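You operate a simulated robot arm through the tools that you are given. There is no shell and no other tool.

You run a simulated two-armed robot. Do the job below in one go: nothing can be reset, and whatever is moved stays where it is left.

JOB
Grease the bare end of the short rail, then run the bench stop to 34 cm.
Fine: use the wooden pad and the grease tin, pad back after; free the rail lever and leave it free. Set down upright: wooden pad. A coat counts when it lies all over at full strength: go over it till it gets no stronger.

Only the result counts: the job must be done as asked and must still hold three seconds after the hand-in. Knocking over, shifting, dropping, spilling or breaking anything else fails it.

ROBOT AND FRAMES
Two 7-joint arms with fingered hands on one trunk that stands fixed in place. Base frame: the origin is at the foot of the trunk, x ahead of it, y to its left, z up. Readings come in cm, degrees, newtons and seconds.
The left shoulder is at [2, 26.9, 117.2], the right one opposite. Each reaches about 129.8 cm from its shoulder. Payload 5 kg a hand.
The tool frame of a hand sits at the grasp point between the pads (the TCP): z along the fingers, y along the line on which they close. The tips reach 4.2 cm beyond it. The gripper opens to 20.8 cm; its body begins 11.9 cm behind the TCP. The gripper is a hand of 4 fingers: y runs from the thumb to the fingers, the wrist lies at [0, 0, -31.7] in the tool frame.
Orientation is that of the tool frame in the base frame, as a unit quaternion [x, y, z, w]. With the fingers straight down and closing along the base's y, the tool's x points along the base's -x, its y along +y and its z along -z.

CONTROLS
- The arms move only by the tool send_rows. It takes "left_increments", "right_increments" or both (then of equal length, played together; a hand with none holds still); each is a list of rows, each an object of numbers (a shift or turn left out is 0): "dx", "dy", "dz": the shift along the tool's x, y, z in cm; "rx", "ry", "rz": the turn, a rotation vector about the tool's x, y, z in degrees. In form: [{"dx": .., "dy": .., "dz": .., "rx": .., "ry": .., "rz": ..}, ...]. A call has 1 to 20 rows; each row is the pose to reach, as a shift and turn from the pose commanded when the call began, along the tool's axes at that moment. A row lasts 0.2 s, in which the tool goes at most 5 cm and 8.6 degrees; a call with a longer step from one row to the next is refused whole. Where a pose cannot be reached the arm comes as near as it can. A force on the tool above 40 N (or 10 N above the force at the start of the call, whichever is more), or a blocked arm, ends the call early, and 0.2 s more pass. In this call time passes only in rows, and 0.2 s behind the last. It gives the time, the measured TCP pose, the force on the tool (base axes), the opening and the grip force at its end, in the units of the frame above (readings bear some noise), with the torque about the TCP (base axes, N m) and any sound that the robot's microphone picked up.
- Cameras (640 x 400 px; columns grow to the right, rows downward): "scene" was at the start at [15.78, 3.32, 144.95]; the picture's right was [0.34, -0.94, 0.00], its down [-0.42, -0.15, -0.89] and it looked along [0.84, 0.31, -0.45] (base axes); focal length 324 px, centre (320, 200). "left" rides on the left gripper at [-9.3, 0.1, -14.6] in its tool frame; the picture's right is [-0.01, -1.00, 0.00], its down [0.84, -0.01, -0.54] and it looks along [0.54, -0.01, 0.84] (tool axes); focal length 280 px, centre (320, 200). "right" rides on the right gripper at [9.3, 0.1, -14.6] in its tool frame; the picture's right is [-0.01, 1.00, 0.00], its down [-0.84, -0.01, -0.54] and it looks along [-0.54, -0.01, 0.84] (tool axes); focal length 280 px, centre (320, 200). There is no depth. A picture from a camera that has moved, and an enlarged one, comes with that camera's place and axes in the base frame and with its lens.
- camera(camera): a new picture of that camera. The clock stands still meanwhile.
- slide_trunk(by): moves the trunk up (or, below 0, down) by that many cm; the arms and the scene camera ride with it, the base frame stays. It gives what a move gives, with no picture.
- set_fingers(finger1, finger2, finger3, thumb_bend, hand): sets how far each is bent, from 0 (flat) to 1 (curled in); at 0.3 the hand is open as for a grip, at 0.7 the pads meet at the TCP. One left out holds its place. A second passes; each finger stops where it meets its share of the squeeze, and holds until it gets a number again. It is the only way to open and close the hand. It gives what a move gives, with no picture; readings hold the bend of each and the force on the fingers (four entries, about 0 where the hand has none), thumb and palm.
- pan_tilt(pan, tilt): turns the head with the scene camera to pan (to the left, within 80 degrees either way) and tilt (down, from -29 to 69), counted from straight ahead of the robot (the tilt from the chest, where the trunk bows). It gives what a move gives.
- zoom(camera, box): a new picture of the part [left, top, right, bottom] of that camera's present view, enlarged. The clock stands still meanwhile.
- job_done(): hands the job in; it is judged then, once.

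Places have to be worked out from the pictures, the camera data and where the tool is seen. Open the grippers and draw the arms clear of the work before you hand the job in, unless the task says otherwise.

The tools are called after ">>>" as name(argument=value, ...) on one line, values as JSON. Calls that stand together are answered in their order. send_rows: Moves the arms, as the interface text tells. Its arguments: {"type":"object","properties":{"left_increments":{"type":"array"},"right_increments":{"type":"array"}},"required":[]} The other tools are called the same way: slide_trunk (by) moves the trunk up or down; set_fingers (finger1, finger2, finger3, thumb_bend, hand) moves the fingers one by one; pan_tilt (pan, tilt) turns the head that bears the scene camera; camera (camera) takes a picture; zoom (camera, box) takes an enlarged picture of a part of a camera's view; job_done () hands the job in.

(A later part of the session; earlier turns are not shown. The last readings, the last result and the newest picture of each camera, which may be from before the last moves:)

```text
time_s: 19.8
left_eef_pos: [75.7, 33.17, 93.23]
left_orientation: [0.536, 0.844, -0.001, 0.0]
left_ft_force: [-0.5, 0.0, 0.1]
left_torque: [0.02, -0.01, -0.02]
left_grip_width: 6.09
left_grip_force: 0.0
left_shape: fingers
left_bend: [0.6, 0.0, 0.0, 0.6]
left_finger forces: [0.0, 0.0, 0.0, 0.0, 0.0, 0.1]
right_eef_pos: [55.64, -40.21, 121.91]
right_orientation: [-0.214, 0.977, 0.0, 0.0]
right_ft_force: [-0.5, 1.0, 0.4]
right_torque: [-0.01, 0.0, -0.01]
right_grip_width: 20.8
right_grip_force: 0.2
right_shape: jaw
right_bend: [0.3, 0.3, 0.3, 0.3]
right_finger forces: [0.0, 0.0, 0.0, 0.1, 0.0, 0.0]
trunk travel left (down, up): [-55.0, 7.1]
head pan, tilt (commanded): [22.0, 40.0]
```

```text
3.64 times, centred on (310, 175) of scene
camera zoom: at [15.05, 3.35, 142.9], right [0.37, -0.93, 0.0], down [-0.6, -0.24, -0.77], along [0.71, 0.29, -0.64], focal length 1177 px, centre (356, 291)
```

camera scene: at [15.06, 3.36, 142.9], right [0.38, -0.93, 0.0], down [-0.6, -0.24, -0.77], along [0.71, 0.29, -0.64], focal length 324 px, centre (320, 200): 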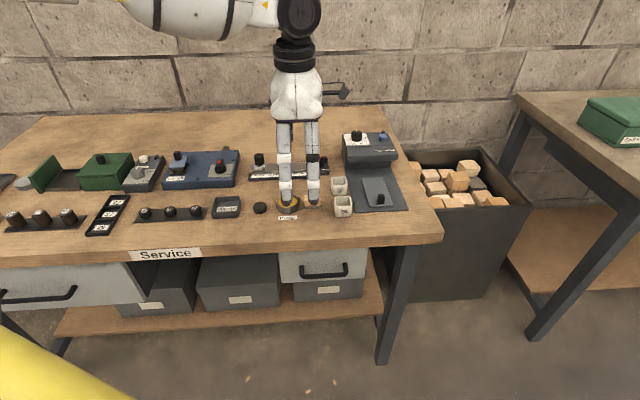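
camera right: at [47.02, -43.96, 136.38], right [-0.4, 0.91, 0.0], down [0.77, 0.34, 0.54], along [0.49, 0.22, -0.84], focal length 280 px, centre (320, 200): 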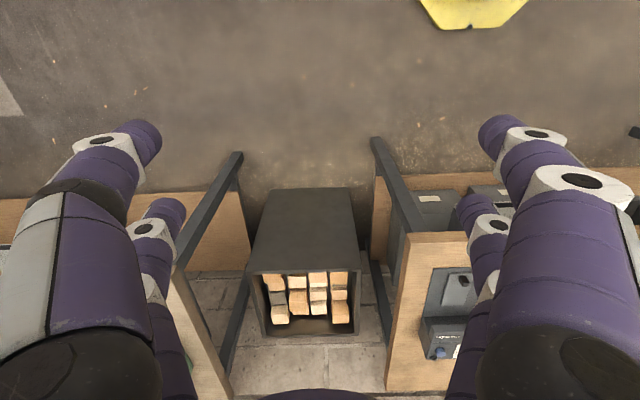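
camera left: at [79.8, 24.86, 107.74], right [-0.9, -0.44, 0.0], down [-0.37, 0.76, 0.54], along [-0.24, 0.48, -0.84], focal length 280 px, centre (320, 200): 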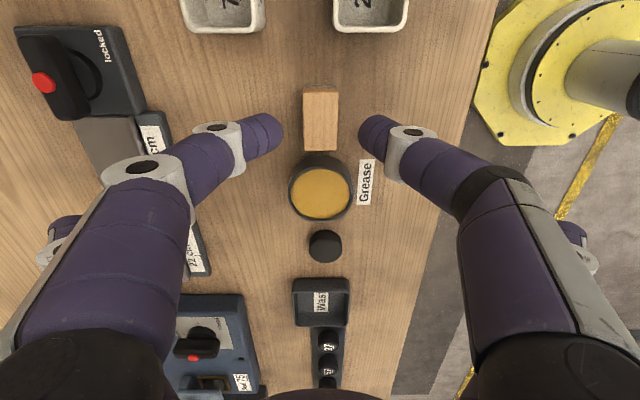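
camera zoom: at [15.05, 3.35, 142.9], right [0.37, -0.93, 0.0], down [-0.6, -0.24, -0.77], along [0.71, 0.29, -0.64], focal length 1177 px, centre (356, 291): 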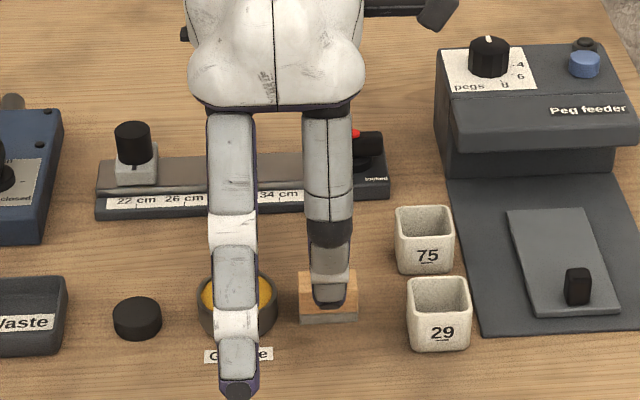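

The thumb and finger straddle the pad centrally. I go down the remaining 3.7 cm and then close gently.

>>> send_rows(left_increments=[{"dz": 1.5}, {"dz": 3.0}, {"dz": 3.7}])

>>> zoom(camera="left", box=[220, 60, 420, 260])

>>> zoom(camera="scene", box=[240, 120, 380, 230])

```text
time_s: 20.6
left_eef_pos: [75.53, 33.28, 89.32]
left_orientation: [0.535, 0.845, 0.001, 0.0]
left_ft_force: [0.1, -0.2, 0.0]
left_torque: [-0.01, 0.03, 0.02]
left_grip_width: 6.08
left_grip_force: 0.0
left_shape: fingers
left_bend: [0.6, 0.0, 0.0, 0.6]
left_finger forces: [0.0, 0.0, 0.0, 0.0, 0.1, 0.0]
right_eef_pos: [55.74, -40.18, 121.84]
right_orientation: [-0.214, 0.977, 0.0, 0.0]
right_ft_force: [-0.2, 0.3, -0.1]
right_torque: [-0.05, 0.03, 0.01]
right_grip_width: 20.79
right_grip_force: 0.1
right_shape: jaw
right_bend: [0.3, 0.3, 0.3, 0.3]
right_finger forces: [0.0, 0.1, 0.0, 0.1, 0.0, 0.1]
trunk travel left (down, up): [-55.0, 7.1]
head pan, tilt (commanded): [22.0, 40.0]
```

```text
2.00 times, centred on (320, 160) of left
camera zoom: at [79.79, 24.92, 103.97], right [-0.9, -0.44, 0.0], down [-0.37, 0.76, 0.54], along [-0.24, 0.48, -0.84], focal length 561 px, centre (320, 280)
```

zoom: 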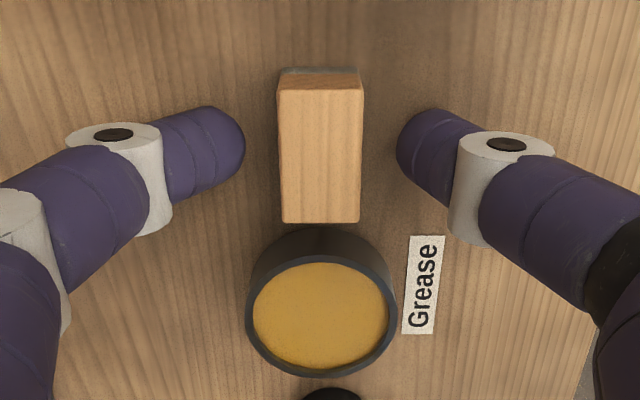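

```text
3.64 times, centred on (310, 175) of scene
camera zoom: at [15.08, 3.36, 142.89], right [0.37, -0.93, 0.0], down [-0.6, -0.24, -0.77], along [0.71, 0.29, -0.64], focal length 1177 px, centre (356, 291)
```

zoom: 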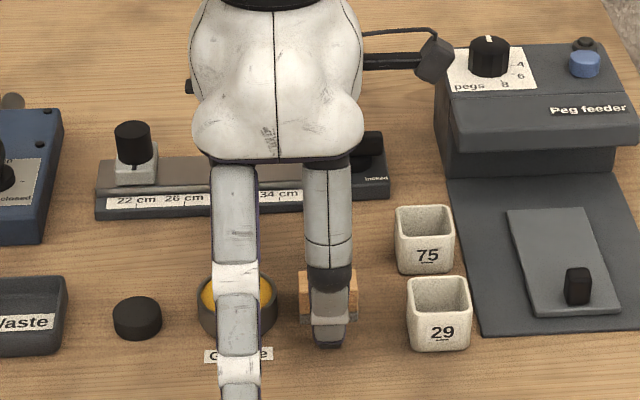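

The pad lies centred between the two tips. I close thumb and finger 1 on it.

>>> set_fingers(hand="left", finger1=0.7, thumb_bend=0.7)

>>> zoom(camera="left", box=[220, 60, 420, 260])

```text
time_s: 21.6
left_eef_pos: [75.57, 33.23, 89.38]
left_orientation: [0.535, 0.845, 0.0, 0.001]
left_ft_force: [0.2, 0.1, 0.2]
left_torque: [0.04, -0.01, -0.01]
left_grip_width: 3.11
left_grip_force: 8.3
left_shape: fingers
left_bend: [0.65, 0.0, 0.0, 0.68]
left_finger forces: [8.4, 0.1, 0.1, 0.0, 8.5, 0.0]
right_eef_pos: [55.79, -40.11, 121.75]
right_orientation: [-0.214, 0.977, 0.0, 0.0]
right_ft_force: [-1.3, 0.2, 0.1]
right_torque: [-0.01, 0.02, -0.02]
right_grip_width: 20.8
right_grip_force: 0.0
right_shape: jaw
right_bend: [0.3, 0.3, 0.3, 0.3]
right_finger forces: [0.0, 0.0, 0.0, 0.0, 0.1, 0.0]
trunk travel left (down, up): [-55.0, 7.1]
head pan, tilt (commanded): [22.0, 40.0]
```

```text
2.00 times, centred on (320, 160) of left
camera zoom: at [79.79, 24.9, 104.02], right [-0.9, -0.44, 0.0], down [-0.37, 0.76, 0.54], along [-0.24, 0.48, -0.84], focal length 561 px, centre (320, 280)
```

zoom: 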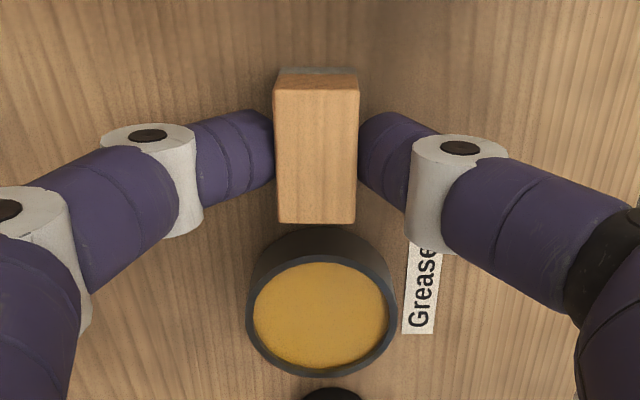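

The pad is held with about 8 N. I lift it 6 cm, carry it over the tin centre and look before dipping.

>>> send_rows(left_increments=[{"dz": -1}, {"dz": -3}, {"dz": -6}, {"dx": 2.2, "dy": -0.07, "dz": -6}, {"dx": 4.5, "dy": -0.14, "dz": -6}, {"dx": 6.7, "dy": -0.21, "dz": -6}])

>>> zoom(camera="left", box=[220, 60, 420, 260])

>>> zoom(camera="scene", box=[240, 120, 380, 230])

```text
time_s: 23.0
left_eef_pos: [72.58, 39.14, 95.36]
left_orientation: [0.535, 0.845, -0.001, 0.001]
left_ft_force: [0.2, 0.5, -0.2]
left_torque: [-0.06, -0.01, 0.01]
left_grip_width: 3.13
left_grip_force: 8.3
left_shape: fingers
left_bend: [0.65, 0.0, 0.0, 0.68]
left_finger forces: [8.5, 0.0, 0.1, 0.0, 8.4, 0.0]
right_eef_pos: [55.79, -40.13, 121.87]
right_orientation: [-0.214, 0.977, 0.001, 0.0]
right_ft_force: [0.4, 0.4, 0.4]
right_torque: [-0.07, 0.0, 0.03]
right_grip_width: 20.78
right_grip_force: 0.1
right_shape: jaw
right_bend: [0.3, 0.3, 0.3, 0.3]
right_finger forces: [0.0, 0.0, 0.0, 0.0, 0.0, 0.1]
trunk travel left (down, up): [-55.0, 7.1]
head pan, tilt (commanded): [22.0, 40.0]
```

```text
2.00 times, centred on (320, 160) of left
camera zoom: at [76.72, 30.89, 109.95], right [-0.9, -0.44, 0.0], down [-0.37, 0.76, 0.54], along [-0.24, 0.48, -0.84], focal length 561 px, centre (320, 280)
```

zoom: 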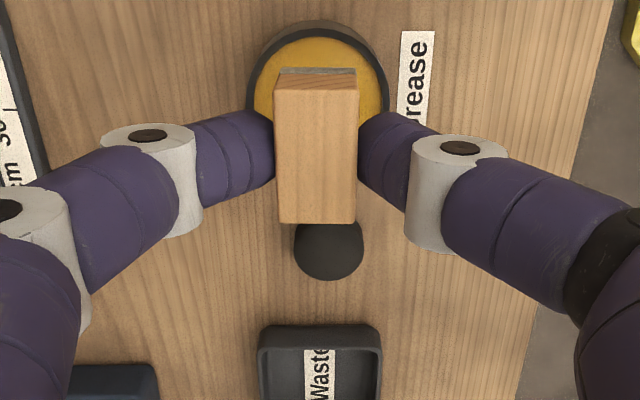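

```text
3.64 times, centred on (310, 175) of scene
camera zoom: at [15.06, 3.43, 142.9], right [0.37, -0.93, 0.0], down [-0.6, -0.24, -0.77], along [0.71, 0.29, -0.64], focal length 1177 px, centre (356, 291)
```

zoom: 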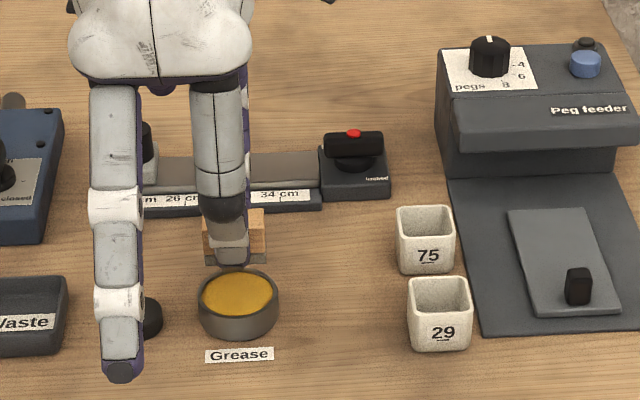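

The pad hangs upright right over the tin. I lower it to just above the rim, then feel my way down in small steps.

>>> send_rows(left_increments=[{"dz": 1.2}, {"dz": 2.4}, {"dz": 3.2}])

>>> zoom(camera="left", box=[220, 60, 420, 260])

>>> zoom(camera="scene", box=[260, 160, 340, 220])

```text
time_s: 23.8
left_eef_pos: [72.67, 39.06, 92.15]
left_orientation: [0.536, 0.844, 0.0, 0.001]
left_ft_force: [1.1, 0.3, -0.7]
left_torque: [0.01, 0.03, -0.02]
left_grip_width: 3.17
left_grip_force: 8.8
left_shape: fingers
left_bend: [0.65, 0.0, 0.0, 0.68]
left_finger forces: [8.3, 0.0, 0.0, 0.0, 8.4, 0.0]
right_eef_pos: [55.74, -40.18, 121.83]
right_orientation: [-0.214, 0.977, 0.0, 0.0]
right_ft_force: [-0.1, 0.2, 0.9]
right_torque: [-0.04, -0.02, -0.03]
right_grip_width: 20.81
right_grip_force: 0.0
right_shape: jaw
right_bend: [0.3, 0.3, 0.3, 0.3]
right_finger forces: [0.0, 0.1, 0.1, 0.0, 0.1, 0.0]
trunk travel left (down, up): [-55.0, 7.1]
head pan, tilt (commanded): [22.0, 40.0]
```

```text
2.00 times, centred on (320, 160) of left
camera zoom: at [76.73, 30.8, 106.75], right [-0.9, -0.44, 0.0], down [-0.37, 0.76, 0.54], along [-0.24, 0.48, -0.84], focal length 561 px, centre (320, 280)
```

zoom: 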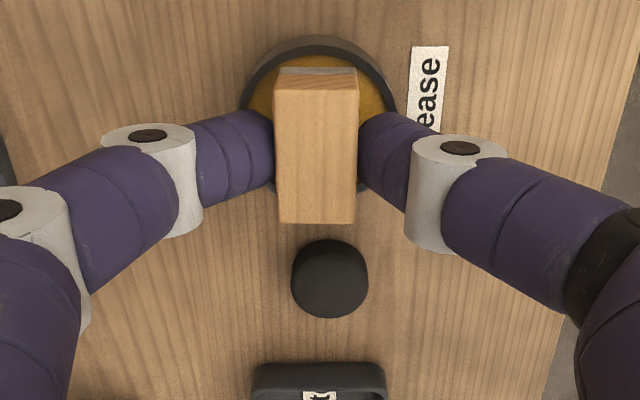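

```text
6.67 times, centred on (300, 190) of scene
camera zoom: at [15.08, 3.38, 142.89], right [0.37, -0.93, 0.0], down [-0.6, -0.24, -0.77], along [0.71, 0.29, -0.64], focal length 2158 px, centre (453, 267)
```

zoom: 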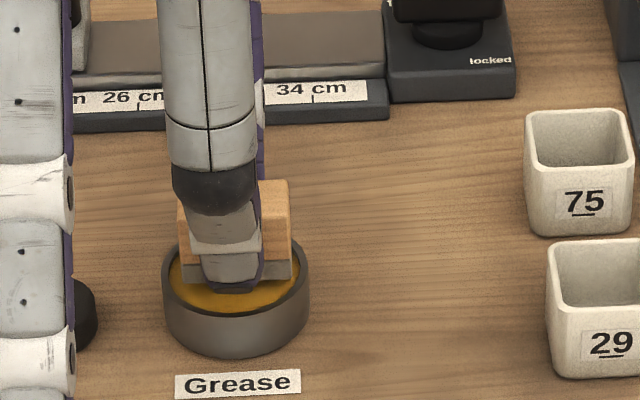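

The pad is centred on the tin in both views. I lower it in small steps with a slight correction, watching the force.

>>> send_rows(left_increments=[{"dy": -0.05, "dz": 0.25}, {"dy": -0.08, "dz": 0.5}, {"dy": -0.08, "dz": 0.7}])

>>> zoom(camera="scene", box=[260, 160, 340, 220])

```text
time_s: 24.6
left_eef_pos: [72.55, 39.13, 91.43]
left_orientation: [0.535, 0.845, -0.001, 0.001]
left_ft_force: [0.2, -0.4, 2.5]
left_torque: [-0.03, -0.03, 0.02]
left_grip_width: 3.13
left_grip_force: 9.0
left_shape: fingers
left_bend: [0.65, 0.0, 0.0, 0.68]
left_finger forces: [8.5, 0.1, 0.1, 0.1, 9.1, 0.0]
right_eef_pos: [55.71, -40.23, 121.93]
right_orientation: [-0.214, 0.977, 0.0, -0.001]
right_ft_force: [-1.0, -0.6, 0.1]
right_torque: [-0.01, -0.01, 0.01]
right_grip_width: 20.81
right_grip_force: 0.2
right_shape: jaw
right_bend: [0.3, 0.3, 0.3, 0.3]
right_finger forces: [0.0, 0.1, 0.0, 0.0, 0.0, 0.0]
trunk travel left (down, up): [-55.0, 7.1]
head pan, tilt (commanded): [22.0, 40.0]
```

```text
6.67 times, centred on (300, 190) of scene
camera zoom: at [15.04, 3.35, 142.9], right [0.37, -0.93, 0.0], down [-0.6, -0.24, -0.77], along [0.71, 0.29, -0.64], focal length 2158 px, centre (453, 267)
```

zoom: 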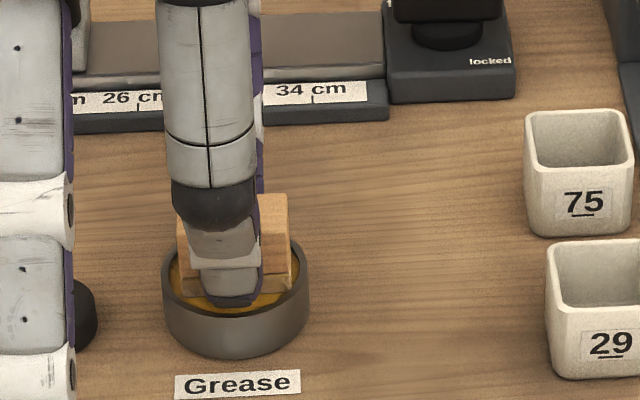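

A light contact force of 2.5 N shows, and the sole's edge looks tinted with grease. I press a little further, hold for a moment, and look.

>>> send_rows(left_increments=[{"dz": 0.15}, {"dz": 0.25}, {"dz": 0.25}, {"dz": 0.25}])

>>> zoom(camera="scene", box=[260, 160, 340, 220])

```text
time_s: 25.6
left_eef_pos: [72.48, 39.12, 91.34]
left_orientation: [0.535, 0.845, 0.001, 0.0]
left_ft_force: [-2.1, 1.8, 15.2]
left_torque: [-0.36, -0.16, -0.05]
left_grip_width: 3.07
left_grip_force: 11.8
left_shape: fingers
left_bend: [0.65, 0.0, 0.0, 0.68]
left_finger forces: [10.8, 0.0, 0.0, 0.0, 12.3, 0.0]
right_eef_pos: [55.59, -40.29, 121.88]
right_orientation: [-0.213, 0.977, 0.0, -0.001]
right_ft_force: [0.5, 0.6, -0.2]
right_torque: [0.01, -0.01, 0.01]
right_grip_width: 20.81
right_grip_force: 0.1
right_shape: jaw
right_bend: [0.3, 0.3, 0.3, 0.3]
right_finger forces: [0.0, 0.1, 0.1, 0.0, 0.0, 0.0]
trunk travel left (down, up): [-55.0, 7.1]
head pan, tilt (commanded): [22.0, 40.0]
```

```text
6.67 times, centred on (300, 190) of scene
camera zoom: at [14.97, 3.32, 142.92], right [0.37, -0.93, 0.0], down [-0.6, -0.24, -0.77], along [0.71, 0.29, -0.64], focal length 2158 px, centre (453, 267)
```

zoom: 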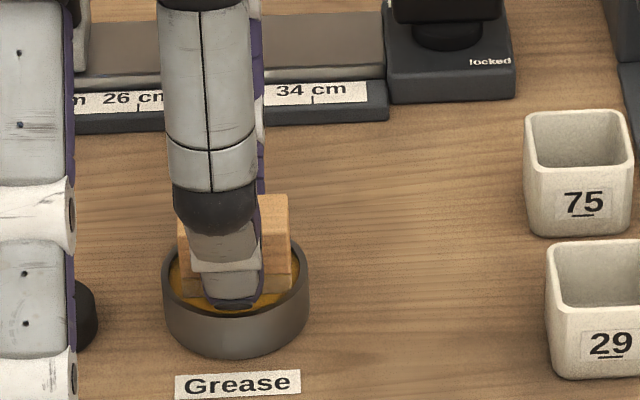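

The dip reached a firm 15 N with the pad inside the rim, so I lift it and carry it over the rail's front lane near the lever, then look at the sole.

>>> send_rows(left_increments=[{"dz": -1.0}, {"dz": -3.5}, {"dz": -6}, {"dx": -0.6, "dy": 4.1, "dz": -6, "rz": -0.5}, {"dx": -1.3, "dy": 8.2, "dz": -6, "rz": -0.5}, {"dx": -1.9, "dy": 12.3, "dz": -6, "rz": -0.5}, {"dx": -2.54, "dy": 16.4, "dz": -6, "rz": -0.5}])

>>> camera(camera="left")

>>> zoom(camera="scene", box=[240, 110, 360, 220])

```text
time_s: 27.2
left_eef_pos: [87.61, 44.47, 97.31]
left_orientation: [0.531, 0.848, 0.002, 0.003]
left_ft_force: [-0.4, -0.3, 0.6]
left_torque: [-0.01, -0.1, 0.04]
left_grip_width: 3.15
left_grip_force: 7.9
left_shape: fingers
left_bend: [0.65, 0.0, 0.0, 0.68]
left_finger forces: [8.2, 0.0, 0.0, 0.0, 8.2, 0.1]
left hand out of reach, approached as far as the arm can: row 7
right_eef_pos: [55.68, -40.04, 121.82]
right_orientation: [-0.215, 0.977, 0.0, 0.001]
right_ft_force: [-1.3, 1.0, 0.3]
right_torque: [-0.13, -0.07, 0.0]
right_grip_width: 20.8
right_grip_force: 0.0
right_shape: jaw
right_bend: [0.3, 0.3, 0.3, 0.3]
right_finger forces: [0.1, 0.1, 0.0, 0.0, 0.0, 0.0]
trunk travel left (down, up): [-55.0, 7.1]
head pan, tilt (commanded): [22.0, 40.0]
```

```text
taken
camera left: at [91.71, 36.15, 111.98], right [-0.89, -0.45, 0.0], down [-0.38, 0.75, 0.53], along [-0.24, 0.48, -0.84], focal length 280 px, centre (320, 200)
```

left: 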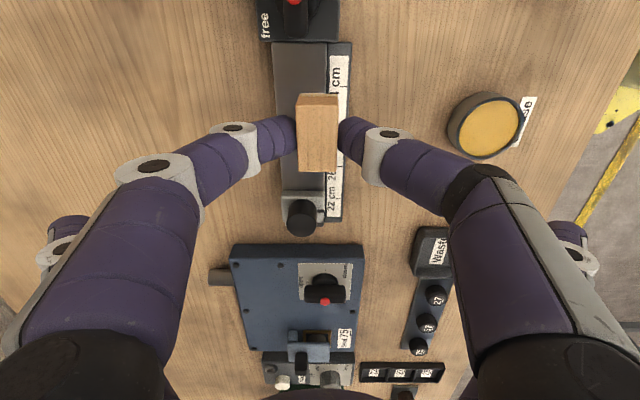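

```text
3.64 times, centred on (300, 165) of scene
camera zoom: at [14.97, 3.42, 142.9], right [0.38, -0.93, 0.0], down [-0.6, -0.24, -0.77], along [0.71, 0.29, -0.64], focal length 1177 px, centre (393, 327)
```

zoom: 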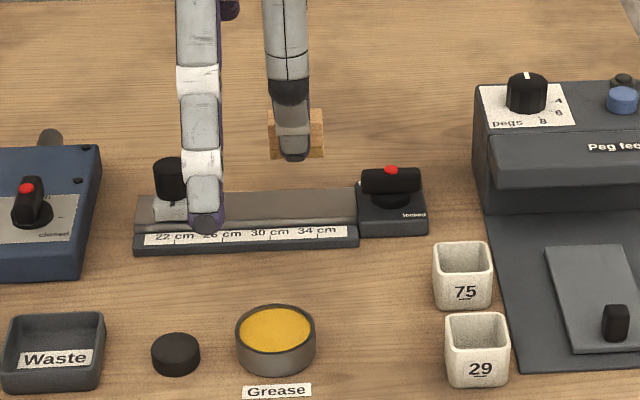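

The arm just ran out of reach at (87.6, 44.5, 97.3) in this posture. Raising the trunk should let the forearm slope down more and reach farther, so I raise it by 7 cm with the arm hanging free over the rail.

>>> slide_trunk(by=7)

>>> send_rows(left_increments=[{"dz": 3}, {"dz": 6}, {"dz": 9}, {"dz": 10}])

>>> camera(camera="scene")

```text
time_s: 28.3
left_eef_pos: [87.49, 44.23, 104.01]
left_orientation: [0.531, 0.847, 0.0, 0.001]
left_ft_force: [1.4, -0.1, -0.7]
left_torque: [0.0, 0.1, 0.02]
left_grip_width: 3.16
left_grip_force: 8.1
left_shape: fingers
left_bend: [0.65, 0.0, 0.0, 0.68]
left_finger forces: [8.2, 0.0, 0.0, 0.1, 8.2, 0.0]
right_eef_pos: [55.96, -40.27, 128.8]
right_orientation: [-0.215, 0.977, 0.0, -0.001]
right_ft_force: [-0.1, -0.6, -0.7]
right_torque: [0.01, 0.11, 0.0]
right_grip_width: 20.82
right_grip_force: 0.1
right_shape: jaw
right_bend: [0.3, 0.3, 0.3, 0.3]
right_finger forces: [0.1, 0.0, 0.0, 0.0, 0.1, 0.0]
trunk travel left (down, up): [-62.0, 0.1]
head pan, tilt (commanded): [22.0, 40.0]
```

```text
time_s: 29.3
left_eef_pos: [85.86, 44.81, 94.78]
left_orientation: [0.531, 0.847, 0.0, 0.003]
left_ft_force: [0.3, 0.3, 0.8]
left_torque: [-0.01, -0.04, -0.01]
left_grip_width: 3.14
left_grip_force: 8.8
left_shape: fingers
left_bend: [0.65, 0.0, 0.0, 0.68]
left_finger forces: [8.2, 0.0, 0.0, 0.0, 8.0, 0.1]
left hand out of reach, approached as far as the arm can: row 1, 2, 3, 4
right_eef_pos: [55.74, -40.31, 128.76]
right_orientation: [-0.214, 0.977, -0.001, 0.0]
right_ft_force: [-0.3, -0.1, 0.2]
right_torque: [-0.03, -0.02, -0.02]
right_grip_width: 20.76
right_grip_force: 0.3
right_shape: jaw
right_bend: [0.3, 0.3, 0.3, 0.3]
right_finger forces: [0.0, 0.0, 0.1, 0.1, 0.1, 0.0]
trunk travel left (down, up): [-62.0, 0.1]
head pan, tilt (commanded): [22.0, 40.0]
```

```text
taken
camera scene: at [14.9, 3.35, 149.92], right [0.37, -0.93, 0.0], down [-0.6, -0.24, -0.77], along [0.71, 0.29, -0.64], focal length 324 px, centre (320, 200)
```

scene: 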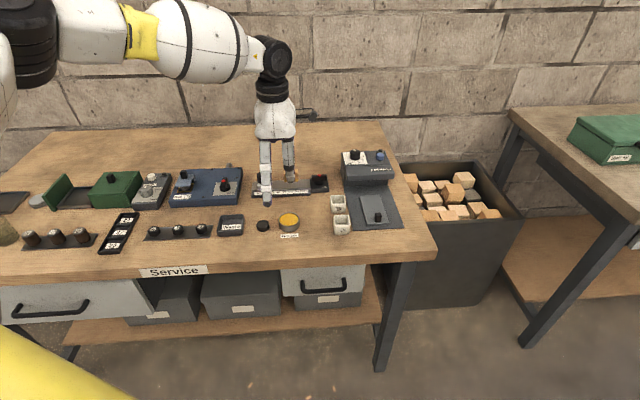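

Reach got worse with the trunk up, so a wrist held higher above the shoulder reaches farther: I should lower the trunk instead. First I raise the left hand and draw it back a little, so that lowering the trunk brings it back to a safe height.

>>> send_rows(left_increments=[{"dy": -2, "dz": -3.5}, {"dy": -4, "dz": -7}, {"dy": -6, "dz": -10.5}, {"dy": -8, "dz": -14}, {"dy": -8, "dz": -18}, {"dy": -8, "dz": -22}, {"dy": -8, "dz": -24}])

>>> slide_trunk(by=-20)

>>> camera(camera="scene")

```text
time_s: 30.9
left_eef_pos: [78.51, 41.44, 118.76]
left_orientation: [0.532, 0.847, 0.001, 0.001]
left_ft_force: [-0.8, -0.6, -1.1]
left_torque: [0.04, -0.01, 0.03]
left_grip_width: 3.13
left_grip_force: 8.0
left_shape: fingers
left_bend: [0.65, 0.0, 0.0, 0.68]
left_finger forces: [8.0, 0.0, 0.0, 0.0, 8.0, 0.0]
right_eef_pos: [55.77, -40.29, 128.81]
right_orientation: [-0.214, 0.977, 0.0, -0.001]
right_ft_force: [0.0, -0.4, -0.2]
right_torque: [-0.03, -0.01, -0.01]
right_grip_width: 20.8
right_grip_force: 0.2
right_shape: jaw
right_bend: [0.3, 0.3, 0.3, 0.3]
right_finger forces: [0.0, 0.1, 0.1, 0.0, 0.1, 0.0]
trunk travel left (down, up): [-62.0, 0.1]
head pan, tilt (commanded): [22.0, 40.0]
```

```text
time_s: 33.0
left_eef_pos: [78.51, 41.41, 98.96]
left_orientation: [0.532, 0.847, 0.001, 0.002]
left_ft_force: [-0.4, 0.1, -0.1]
left_torque: [0.03, -0.03, 0.01]
left_grip_width: 3.15
left_grip_force: 8.0
left_shape: fingers
left_bend: [0.65, 0.0, 0.0, 0.68]
left_finger forces: [8.0, 0.0, 0.1, 0.0, 8.0, 0.0]
right_eef_pos: [55.84, -40.21, 108.83]
right_orientation: [-0.213, 0.977, 0.0, 0.0]
right_ft_force: [-0.1, 0.6, 1.1]
right_torque: [0.05, -0.04, 0.0]
right_grip_width: 20.8
right_grip_force: 0.2
right_shape: jaw
right_bend: [0.3, 0.3, 0.3, 0.3]
right_finger forces: [0.1, 0.1, 0.0, 0.1, 0.0, 0.0]
trunk travel left (down, up): [-42.0, 20.1]
head pan, tilt (commanded): [22.0, 40.0]
```

```text
taken
camera scene: at [15.84, 3.36, 129.79], right [0.37, -0.93, 0.0], down [-0.6, -0.24, -0.77], along [0.71, 0.29, -0.64], focal length 324 px, centre (320, 200)
```

scene: 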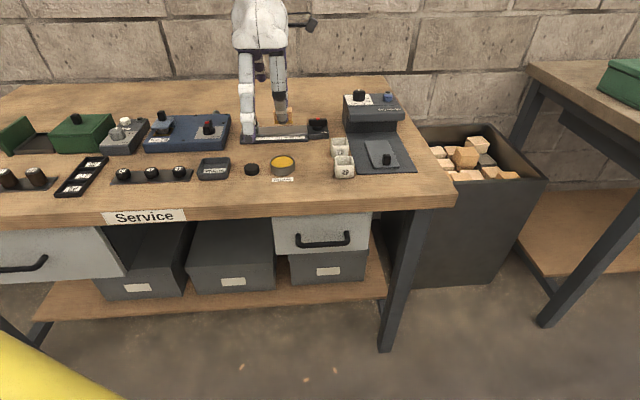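

The trunk is down 13 cm from its start. Now I try again to reach the rail lane, still at a safe height.

>>> send_rows(left_increments=[{"dx": -0.5, "dy": 2.5}, {"dx": -1.1, "dy": 5}, {"dx": -1.6, "dy": 7.5}, {"dx": -2.16, "dy": 10, "dz": 1}, {"dx": -2.16, "dy": 10, "dz": 2.5}])

```text
time_s: 34.2
left_eef_pos: [88.03, 44.17, 96.19]
left_orientation: [0.532, 0.847, 0.0, 0.004]
left_ft_force: [0.8, 0.8, -1.1]
left_torque: [0.04, 0.12, 0.01]
left_grip_width: 3.14
left_grip_force: 8.1
left_shape: fingers
left_bend: [0.65, 0.0, 0.0, 0.68]
left_finger forces: [8.1, 0.1, 0.0, 0.1, 8.1, 0.0]
left hand out of reach, approached as far as the arm can: row 4, 5
right_eef_pos: [55.91, -40.27, 108.78]
right_orientation: [-0.214, 0.977, -0.001, -0.001]
right_ft_force: [1.5, -0.2, -0.1]
right_torque: [-0.01, 0.1, 0.01]
right_grip_width: 20.79
right_grip_force: 0.0
right_shape: jaw
right_bend: [0.3, 0.3, 0.3, 0.3]
right_finger forces: [0.1, 0.0, 0.0, 0.1, 0.1, 0.1]
trunk travel left (down, up): [-42.0, 20.1]
head pan, tilt (commanded): [22.0, 40.0]
```

Even here the straight-down hand ends about 88 cm from the shoulder; I need the hand pitched forward a few degrees for the rail. I will set the pad back in the tin, release, and regrip it with the hand pitched about 7°; first I carry it back over the tin.

>>> send_rows(left_increments=[{"dx": 0.7, "dy": -4.1}, {"dx": 1.4, "dy": -8.2}, {"dx": 2.1, "dy": -12.3}, {"dx": 2.78, "dy": -16.44}])

>>> camera(camera="left")

>>> zoom(camera="scene", box=[220, 90, 360, 190])

```text
time_s: 35.2
left_eef_pos: [71.69, 39.27, 96.06]
left_orientation: [0.531, 0.847, 0.001, 0.003]
left_ft_force: [-0.9, -0.4, 0.0]
left_torque: [0.04, -0.03, 0.01]
left_grip_width: 3.14
left_grip_force: 8.6
left_shape: fingers
left_bend: [0.65, 0.0, 0.0, 0.68]
left_finger forces: [8.0, 0.0, 0.0, 0.0, 8.1, 0.1]
right_eef_pos: [55.73, -40.33, 108.9]
right_orientation: [-0.214, 0.977, 0.001, 0.001]
right_ft_force: [-0.1, 0.7, 0.6]
right_torque: [-0.01, -0.07, 0.02]
right_grip_width: 20.77
right_grip_force: 0.0
right_shape: jaw
right_bend: [0.3, 0.3, 0.3, 0.3]
right_finger forces: [0.0, 0.0, 0.0, 0.0, 0.0, 0.0]
trunk travel left (down, up): [-42.0, 20.1]
head pan, tilt (commanded): [22.0, 40.0]
```

```text
taken
camera left: at [75.85, 31.13, 110.79], right [-0.89, -0.45, 0.0], down [-0.38, 0.75, 0.54], along [-0.24, 0.48, -0.84], focal length 280 px, centre (320, 200)
```

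left: 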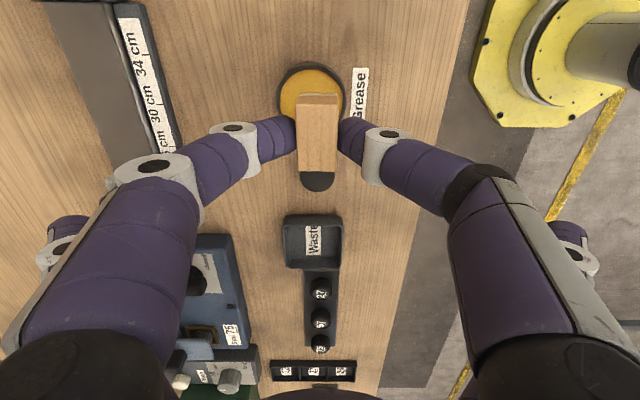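

```text
4.00 times, centred on (290, 140) of scene
camera zoom: at [15.83, 3.36, 129.79], right [0.37, -0.93, 0.0], down [-0.6, -0.24, -0.77], along [0.71, 0.29, -0.64], focal length 1295 px, centre (440, 440)
```

zoom: 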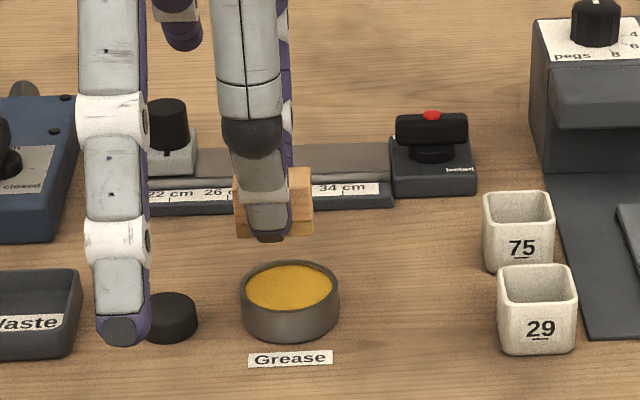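

I correct by 0.65 cm in depth and −0.4 cm sideways and lower the pad toward the tin.

>>> send_rows(left_increments=[{"dx": -0.4, "dy": 0.65, "dz": 0.5}, {"dx": -0.4, "dy": 0.65, "dz": 2}, {"dx": -0.4, "dy": 0.65, "dz": 3.8}])

>>> zoom(camera="left", box=[220, 60, 420, 260])

>>> zoom(camera="scene", box=[250, 130, 330, 190])

```text
time_s: 36.0
left_eef_pos: [72.73, 39.35, 92.34]
left_orientation: [0.532, 0.847, 0.0, 0.001]
left_ft_force: [-0.4, 1.1, -0.8]
left_torque: [0.0, 0.02, 0.0]
left_grip_width: 3.13
left_grip_force: 8.0
left_shape: fingers
left_bend: [0.65, 0.0, 0.0, 0.68]
left_finger forces: [8.0, 0.0, 0.0, 0.1, 8.1, 0.0]
right_eef_pos: [55.9, -40.24, 108.84]
right_orientation: [-0.214, 0.977, 0.001, -0.001]
right_ft_force: [0.6, -0.3, -1.5]
right_torque: [0.01, 0.02, -0.02]
right_grip_width: 20.8
right_grip_force: 0.1
right_shape: jaw
right_bend: [0.3, 0.3, 0.3, 0.3]
right_finger forces: [0.0, 0.1, 0.0, 0.0, 0.0, 0.0]
trunk travel left (down, up): [-42.0, 20.1]
head pan, tilt (commanded): [22.0, 40.0]
```

```text
2.00 times, centred on (320, 160) of left
camera zoom: at [76.81, 31.03, 106.95], right [-0.89, -0.45, 0.0], down [-0.38, 0.75, 0.54], along [-0.24, 0.48, -0.84], focal length 561 px, centre (320, 280)
```

zoom: 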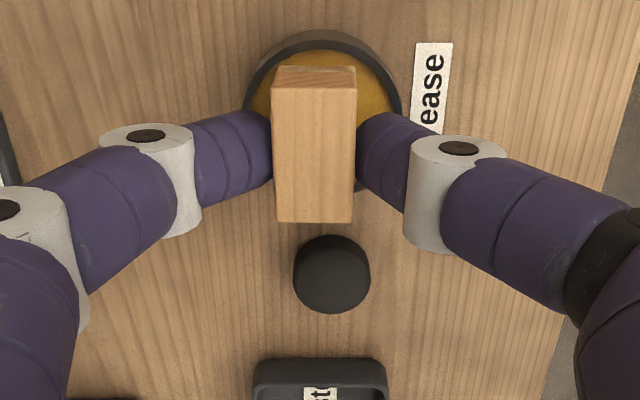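

```text
6.67 times, centred on (290, 160) of scene
camera zoom: at [15.91, 3.36, 129.75], right [0.37, -0.93, 0.0], down [-0.6, -0.24, -0.77], along [0.71, 0.29, -0.64], focal length 2158 px, centre (520, 467)
```

zoom: 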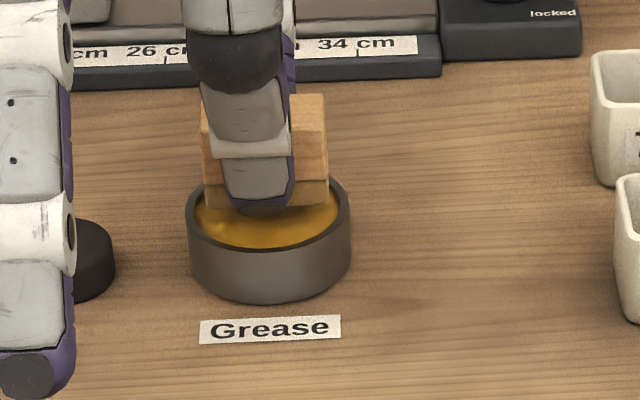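

The sole now shows yellow grease. I shift −0.28 cm in depth to centre it and lower onto the grease.

>>> send_rows(left_increments=[{"dx": -0.05, "dy": -0.28}, {"dx": -0.05, "dy": -0.28, "dz": 0.5}, {"dx": -0.05, "dy": -0.28, "dz": 0.8}, {"dx": -0.05, "dy": -0.28, "dz": 1.0}])

>>> zoom(camera="left", box=[220, 60, 420, 260])

>>> zoom(camera="scene", box=[250, 130, 330, 190])

```text
time_s: 37.0
left_eef_pos: [72.37, 39.2, 91.46]
left_orientation: [0.532, 0.847, 0.002, 0.001]
left_ft_force: [-0.5, 0.7, 2.5]
left_torque: [-0.01, -0.04, 0.0]
left_grip_width: 3.13
left_grip_force: 7.7
left_shape: fingers
left_bend: [0.65, 0.0, 0.0, 0.68]
left_finger forces: [8.1, 0.0, 0.1, 0.0, 8.3, 0.0]
right_eef_pos: [55.8, -40.32, 108.83]
right_orientation: [-0.214, 0.977, -0.001, 0.0]
right_ft_force: [0.2, -1.0, 0.8]
right_torque: [0.0, -0.04, 0.0]
right_grip_width: 20.78
right_grip_force: 0.0
right_shape: jaw
right_bend: [0.3, 0.3, 0.3, 0.3]
right_finger forces: [0.0, 0.0, 0.0, 0.0, 0.0, 0.0]
trunk travel left (down, up): [-42.0, 20.1]
head pan, tilt (commanded): [22.0, 40.0]
```

```text
2.00 times, centred on (320, 160) of left
camera zoom: at [76.57, 30.88, 106.06], right [-0.89, -0.45, 0.0], down [-0.38, 0.75, 0.54], along [-0.24, 0.48, -0.84], focal length 561 px, centre (320, 280)
```

zoom: 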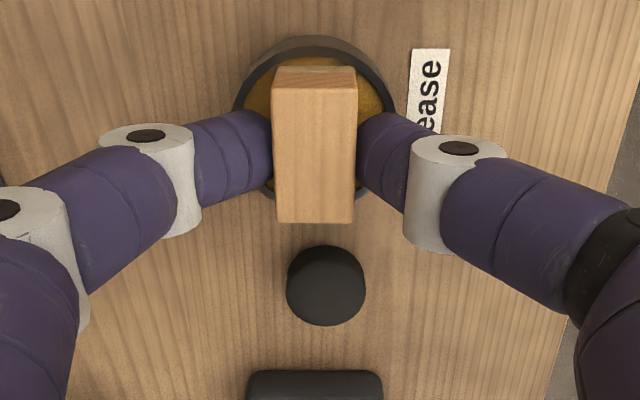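

```text
6.67 times, centred on (290, 160) of scene
camera zoom: at [15.86, 3.35, 129.77], right [0.37, -0.93, 0.0], down [-0.6, -0.24, -0.77], along [0.71, 0.29, -0.64], focal length 2158 px, centre (520, 467)
```

zoom: 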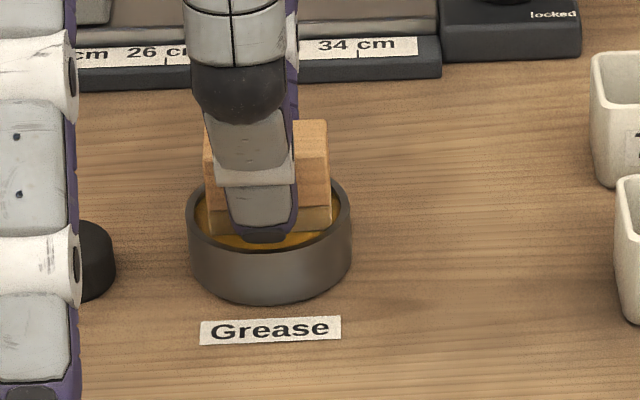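

The pad rests in the tin with about 2.5 N. I release it by opening thumb and finger 1 a little, and check that it stands.

>>> set_fingers(hand="left", finger1=0.6, thumb_bend=0.61)

>>> zoom(camera="left", box=[220, 60, 420, 260])

>>> zoom(camera="scene", box=[250, 130, 330, 190])

```text
time_s: 38.0
left_eef_pos: [72.35, 39.21, 91.33]
left_orientation: [0.532, 0.847, 0.001, 0.001]
left_ft_force: [-0.9, -0.2, 0.7]
left_torque: [-0.02, 0.02, 0.02]
left_grip_width: 5.72
left_grip_force: 0.1
left_shape: fingers
left_bend: [0.6, 0.0, 0.0, 0.61]
left_finger forces: [0.0, 0.0, 0.0, 0.0, 0.0, 0.1]
right_eef_pos: [55.78, -40.33, 108.88]
right_orientation: [-0.214, 0.977, 0.0, 0.001]
right_ft_force: [0.4, -0.2, -0.2]
right_torque: [-0.01, -0.02, 0.02]
right_grip_width: 20.81
right_grip_force: 0.0
right_shape: jaw
right_bend: [0.3, 0.3, 0.3, 0.3]
right_finger forces: [0.0, 0.1, 0.1, 0.1, 0.1, 0.0]
trunk travel left (down, up): [-42.0, 20.1]
head pan, tilt (commanded): [22.0, 40.0]
```

```text
2.00 times, centred on (320, 160) of left
camera zoom: at [76.58, 30.87, 106.01], right [-0.89, -0.45, 0.0], down [-0.38, 0.75, 0.54], along [-0.24, 0.48, -0.84], focal length 561 px, centre (320, 280)
```

zoom: 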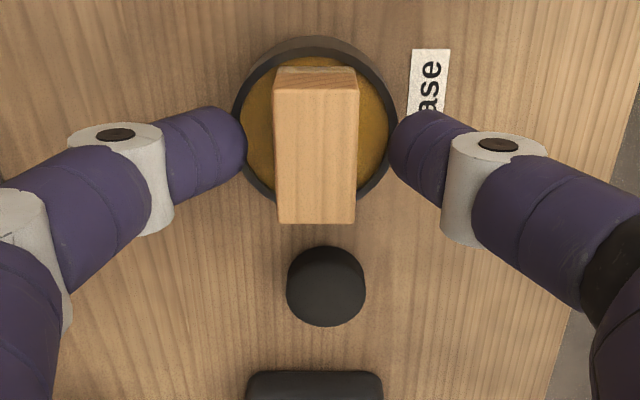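

```text
6.67 times, centred on (290, 160) of scene
camera zoom: at [15.88, 3.35, 129.76], right [0.37, -0.93, 0.0], down [-0.6, -0.24, -0.77], along [0.71, 0.29, -0.64], focal length 2158 px, centre (520, 467)
```

zoom: 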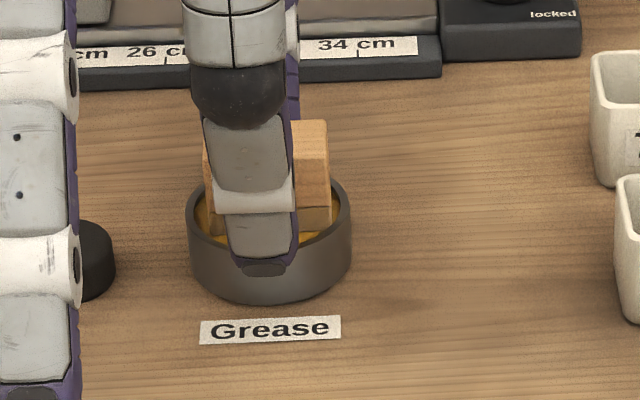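

The pad stands upright in the tin on its own. Now I pitch the hand 7° forward and raise it 0.55 cm, then regrip.

>>> send_rows(left_increments=[{"dy": -0.1, "dz": -0.3, "rx": -3.5}, {"dy": -0.2, "dz": -0.55, "rx": -7}])

>>> zoom(camera="left", box=[220, 60, 420, 260])

>>> zoom(camera="scene", box=[230, 90, 350, 190])

```text
time_s: 38.6
left_eef_pos: [72.2, 39.07, 92.03]
left_orientation: [0.531, 0.845, 0.053, 0.034]
left_ft_force: [0.7, -1.1, 0.5]
left_torque: [0.02, -0.03, 0.01]
left_grip_width: 5.7
left_grip_force: 0.1
left_shape: fingers
left_bend: [0.6, 0.0, 0.0, 0.61]
left_finger forces: [0.0, 0.0, 0.1, 0.0, 0.0, 0.0]
right_eef_pos: [55.82, -40.19, 108.66]
right_orientation: [-0.214, 0.977, 0.0, 0.001]
right_ft_force: [0.0, 0.6, 0.2]
right_torque: [0.02, -0.09, 0.0]
right_grip_width: 20.77
right_grip_force: 0.1
right_shape: jaw
right_bend: [0.3, 0.3, 0.3, 0.3]
right_finger forces: [0.0, 0.1, 0.0, 0.0, 0.0, 0.0]
trunk travel left (down, up): [-42.0, 20.1]
head pan, tilt (commanded): [22.0, 40.0]
```

```text
2.00 times, centred on (320, 160) of left
camera zoom: at [74.76, 29.99, 106.5], right [-0.89, -0.44, -0.13], down [-0.44, 0.73, 0.53], along [-0.15, 0.53, -0.84], focal length 561 px, centre (320, 280)
```

zoom: 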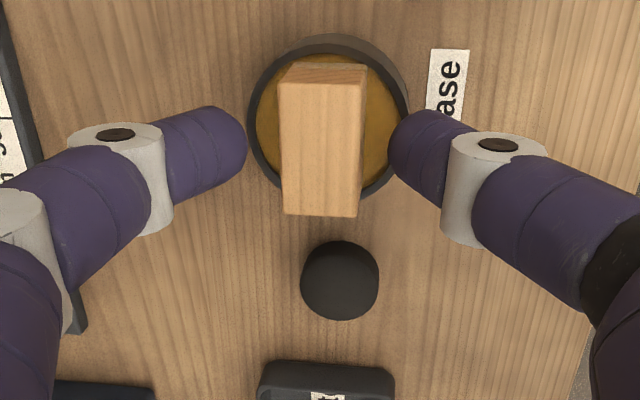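

```text
4.00 times, centred on (290, 140) of scene
camera zoom: at [15.86, 3.35, 129.77], right [0.37, -0.93, 0.0], down [-0.6, -0.24, -0.77], along [0.71, 0.29, -0.64], focal length 1295 px, centre (440, 440)
```

zoom: 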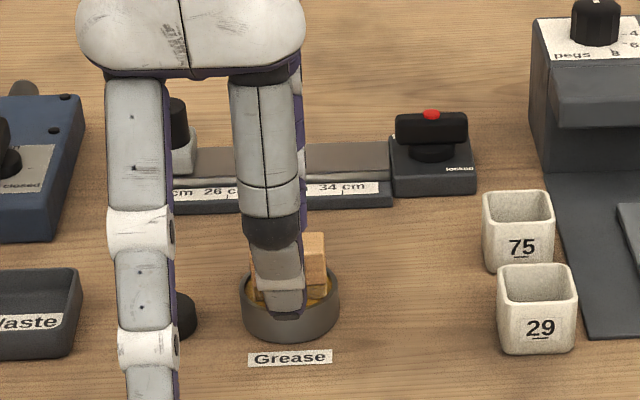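

The fingers straddle the pad well. I close them again.

>>> set_fingers(hand="left", finger1=0.7, thumb_bend=0.7)

>>> zoom(camera="left", box=[220, 60, 420, 260])

>>> zoom(camera="scene", box=[230, 90, 350, 190])

```text
time_s: 39.6
left_eef_pos: [72.2, 39.18, 91.95]
left_orientation: [0.53, 0.845, 0.052, 0.034]
left_ft_force: [0.0, -0.3, 0.5]
left_torque: [0.02, 0.01, 0.0]
left_grip_width: 3.2
left_grip_force: 8.1
left_shape: fingers
left_bend: [0.65, 0.0, 0.0, 0.68]
left_finger forces: [7.9, 0.0, 0.0, 0.0, 8.0, 0.0]
right_eef_pos: [55.8, -40.26, 108.68]
right_orientation: [-0.214, 0.977, 0.0, 0.001]
right_ft_force: [0.4, -0.2, -0.2]
right_torque: [0.0, -0.02, 0.0]
right_grip_width: 20.79
right_grip_force: 0.1
right_shape: jaw
right_bend: [0.3, 0.3, 0.3, 0.3]
right_finger forces: [0.0, 0.0, 0.0, 0.1, 0.1, 0.0]
trunk travel left (down, up): [-42.0, 20.1]
head pan, tilt (commanded): [22.0, 40.0]
```

```text
2.00 times, centred on (320, 160) of left
camera zoom: at [74.78, 30.0, 106.48], right [-0.89, -0.44, -0.12], down [-0.44, 0.73, 0.53], along [-0.15, 0.53, -0.84], focal length 561 px, centre (320, 280)
```

zoom: 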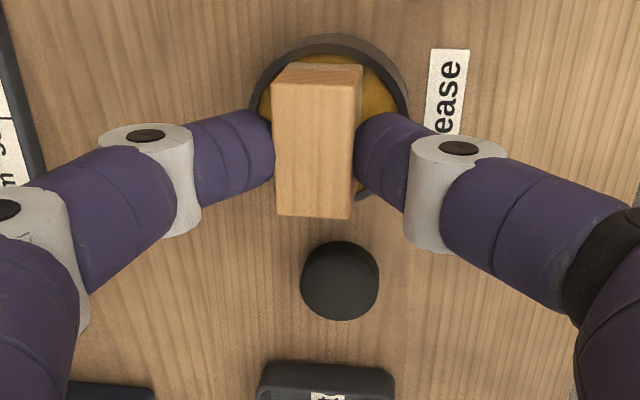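

```text
4.00 times, centred on (290, 140) of scene
camera zoom: at [15.88, 3.36, 129.76], right [0.37, -0.93, 0.0], down [-0.6, -0.24, -0.77], along [0.71, 0.29, -0.64], focal length 1295 px, centre (440, 440)
```

zoom: 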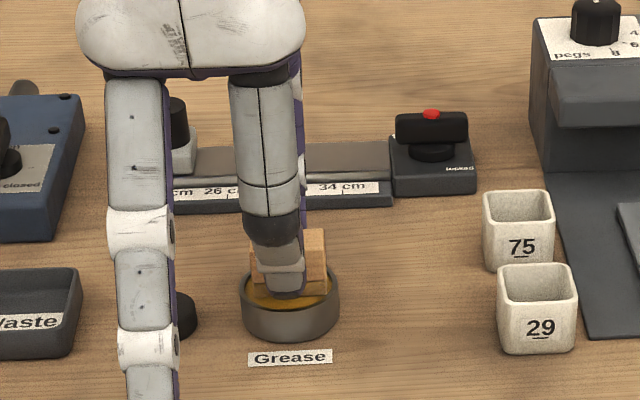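

The pad is gripped again with the hand pitched. I lift it out of the tin and carry it over the rail's front lane.

>>> send_rows(left_increments=[{"dy": 0.12, "dz": -0.99}, {"dy": 0.43, "dz": -3.46}, {"dy": 0.74, "dz": -5.94}, {"dx": -0.69, "dy": 4.77, "dz": -5.44}, {"dx": -1.39, "dy": 8.79, "dz": -4.94}, {"dx": -2.08, "dy": 12.8, "dz": -4.43}, {"dx": -2.77, "dy": 16.84, "dz": -3.93}])

>>> camera(camera="left")

>>> zoom(camera="scene", box=[220, 70, 360, 180])

```text
time_s: 41.2
left_eef_pos: [88.17, 43.7, 97.78]
left_orientation: [0.53, 0.846, 0.051, 0.033]
left_ft_force: [1.1, 0.5, -1.3]
left_torque: [-0.06, 0.08, -0.03]
left_grip_width: 3.19
left_grip_force: 8.1
left_shape: fingers
left_bend: [0.65, 0.0, 0.0, 0.68]
left_finger forces: [8.0, 0.0, 0.0, 0.1, 8.0, 0.0]
right_eef_pos: [55.91, -40.2, 108.58]
right_orientation: [-0.214, 0.977, 0.0, 0.0]
right_ft_force: [1.2, 0.3, -1.1]
right_torque: [-0.05, 0.16, 0.03]
right_grip_width: 20.77
right_grip_force: 0.0
right_shape: jaw
right_bend: [0.3, 0.3, 0.3, 0.3]
right_finger forces: [0.0, 0.1, 0.0, 0.0, 0.0, 0.0]
trunk travel left (down, up): [-42.0, 20.1]
head pan, tilt (commanded): [22.0, 40.0]
```

```text
taken
camera left: at [90.83, 34.64, 112.21], right [-0.89, -0.45, -0.12], down [-0.44, 0.73, 0.53], along [-0.15, 0.52, -0.84], focal length 280 px, centre (320, 200)
```

left: 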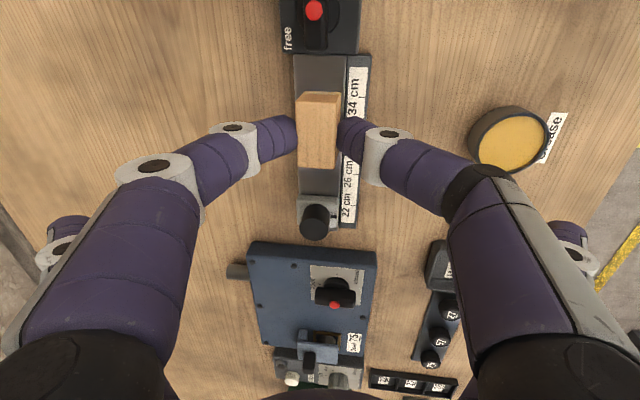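

```text
3.64 times, centred on (290, 125) of scene
camera zoom: at [15.99, 3.39, 129.71], right [0.37, -0.93, 0.0], down [-0.6, -0.24, -0.77], along [0.71, 0.29, -0.64], focal length 1177 px, centre (429, 473)
```

zoom: 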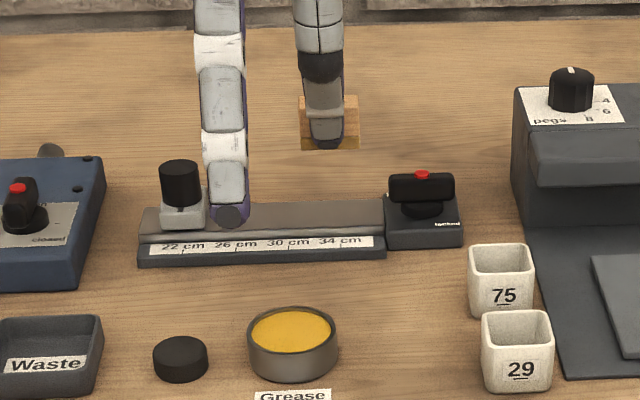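

The posture reaches. I lower the pad to about 1 cm above the rail and check its place over the front lane.

>>> send_rows(left_increments=[{"dy": -0.25, "dz": 2.0}, {"dy": -0.5, "dz": 4.0}, {"dy": -0.64, "dz": 5.1}])

>>> zoom(camera="left", box=[220, 0, 440, 260])

>>> zoom(camera="scene", box=[240, 90, 340, 160])

```text
time_s: 42.0
left_eef_pos: [88.12, 43.71, 92.79]
left_orientation: [0.53, 0.846, 0.052, 0.034]
left_ft_force: [0.5, 0.6, -0.9]
left_torque: [0.01, 0.06, 0.0]
left_grip_width: 3.17
left_grip_force: 8.0
left_shape: fingers
left_bend: [0.65, 0.0, 0.0, 0.68]
left_finger forces: [8.0, 0.0, 0.0, 0.0, 8.0, 0.0]
right_eef_pos: [55.93, -40.12, 108.8]
right_orientation: [-0.214, 0.977, 0.0, 0.001]
right_ft_force: [0.7, 0.0, 0.1]
right_torque: [-0.05, 0.03, 0.02]
right_grip_width: 20.79
right_grip_force: 0.0
right_shape: jaw
right_bend: [0.3, 0.3, 0.3, 0.3]
right_finger forces: [0.0, 0.1, 0.1, 0.1, 0.0, 0.0]
trunk travel left (down, up): [-42.0, 20.1]
head pan, tilt (commanded): [22.0, 40.0]
```

```text
1.54 times, centred on (330, 130) of left
camera zoom: at [90.71, 34.63, 107.28], right [-0.89, -0.44, -0.12], down [-0.44, 0.73, 0.53], along [-0.15, 0.53, -0.84], focal length 431 px, centre (305, 308)
```

zoom: 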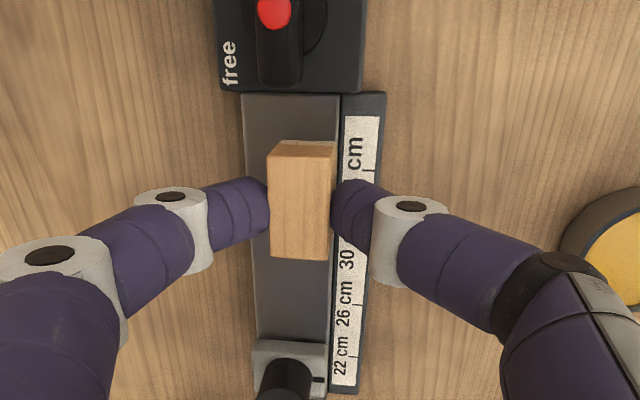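

```text
5.71 times, centred on (290, 125) of scene
camera zoom: at [15.89, 3.37, 129.75], right [0.37, -0.93, 0.0], down [-0.6, -0.24, -0.77], along [0.71, 0.29, -0.64], focal length 1850 px, centre (491, 629)
```

zoom: 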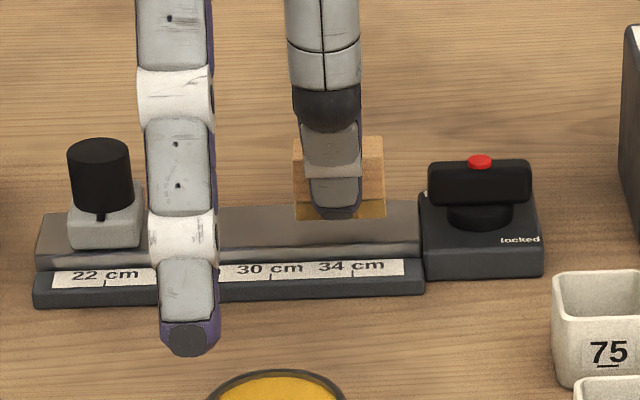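

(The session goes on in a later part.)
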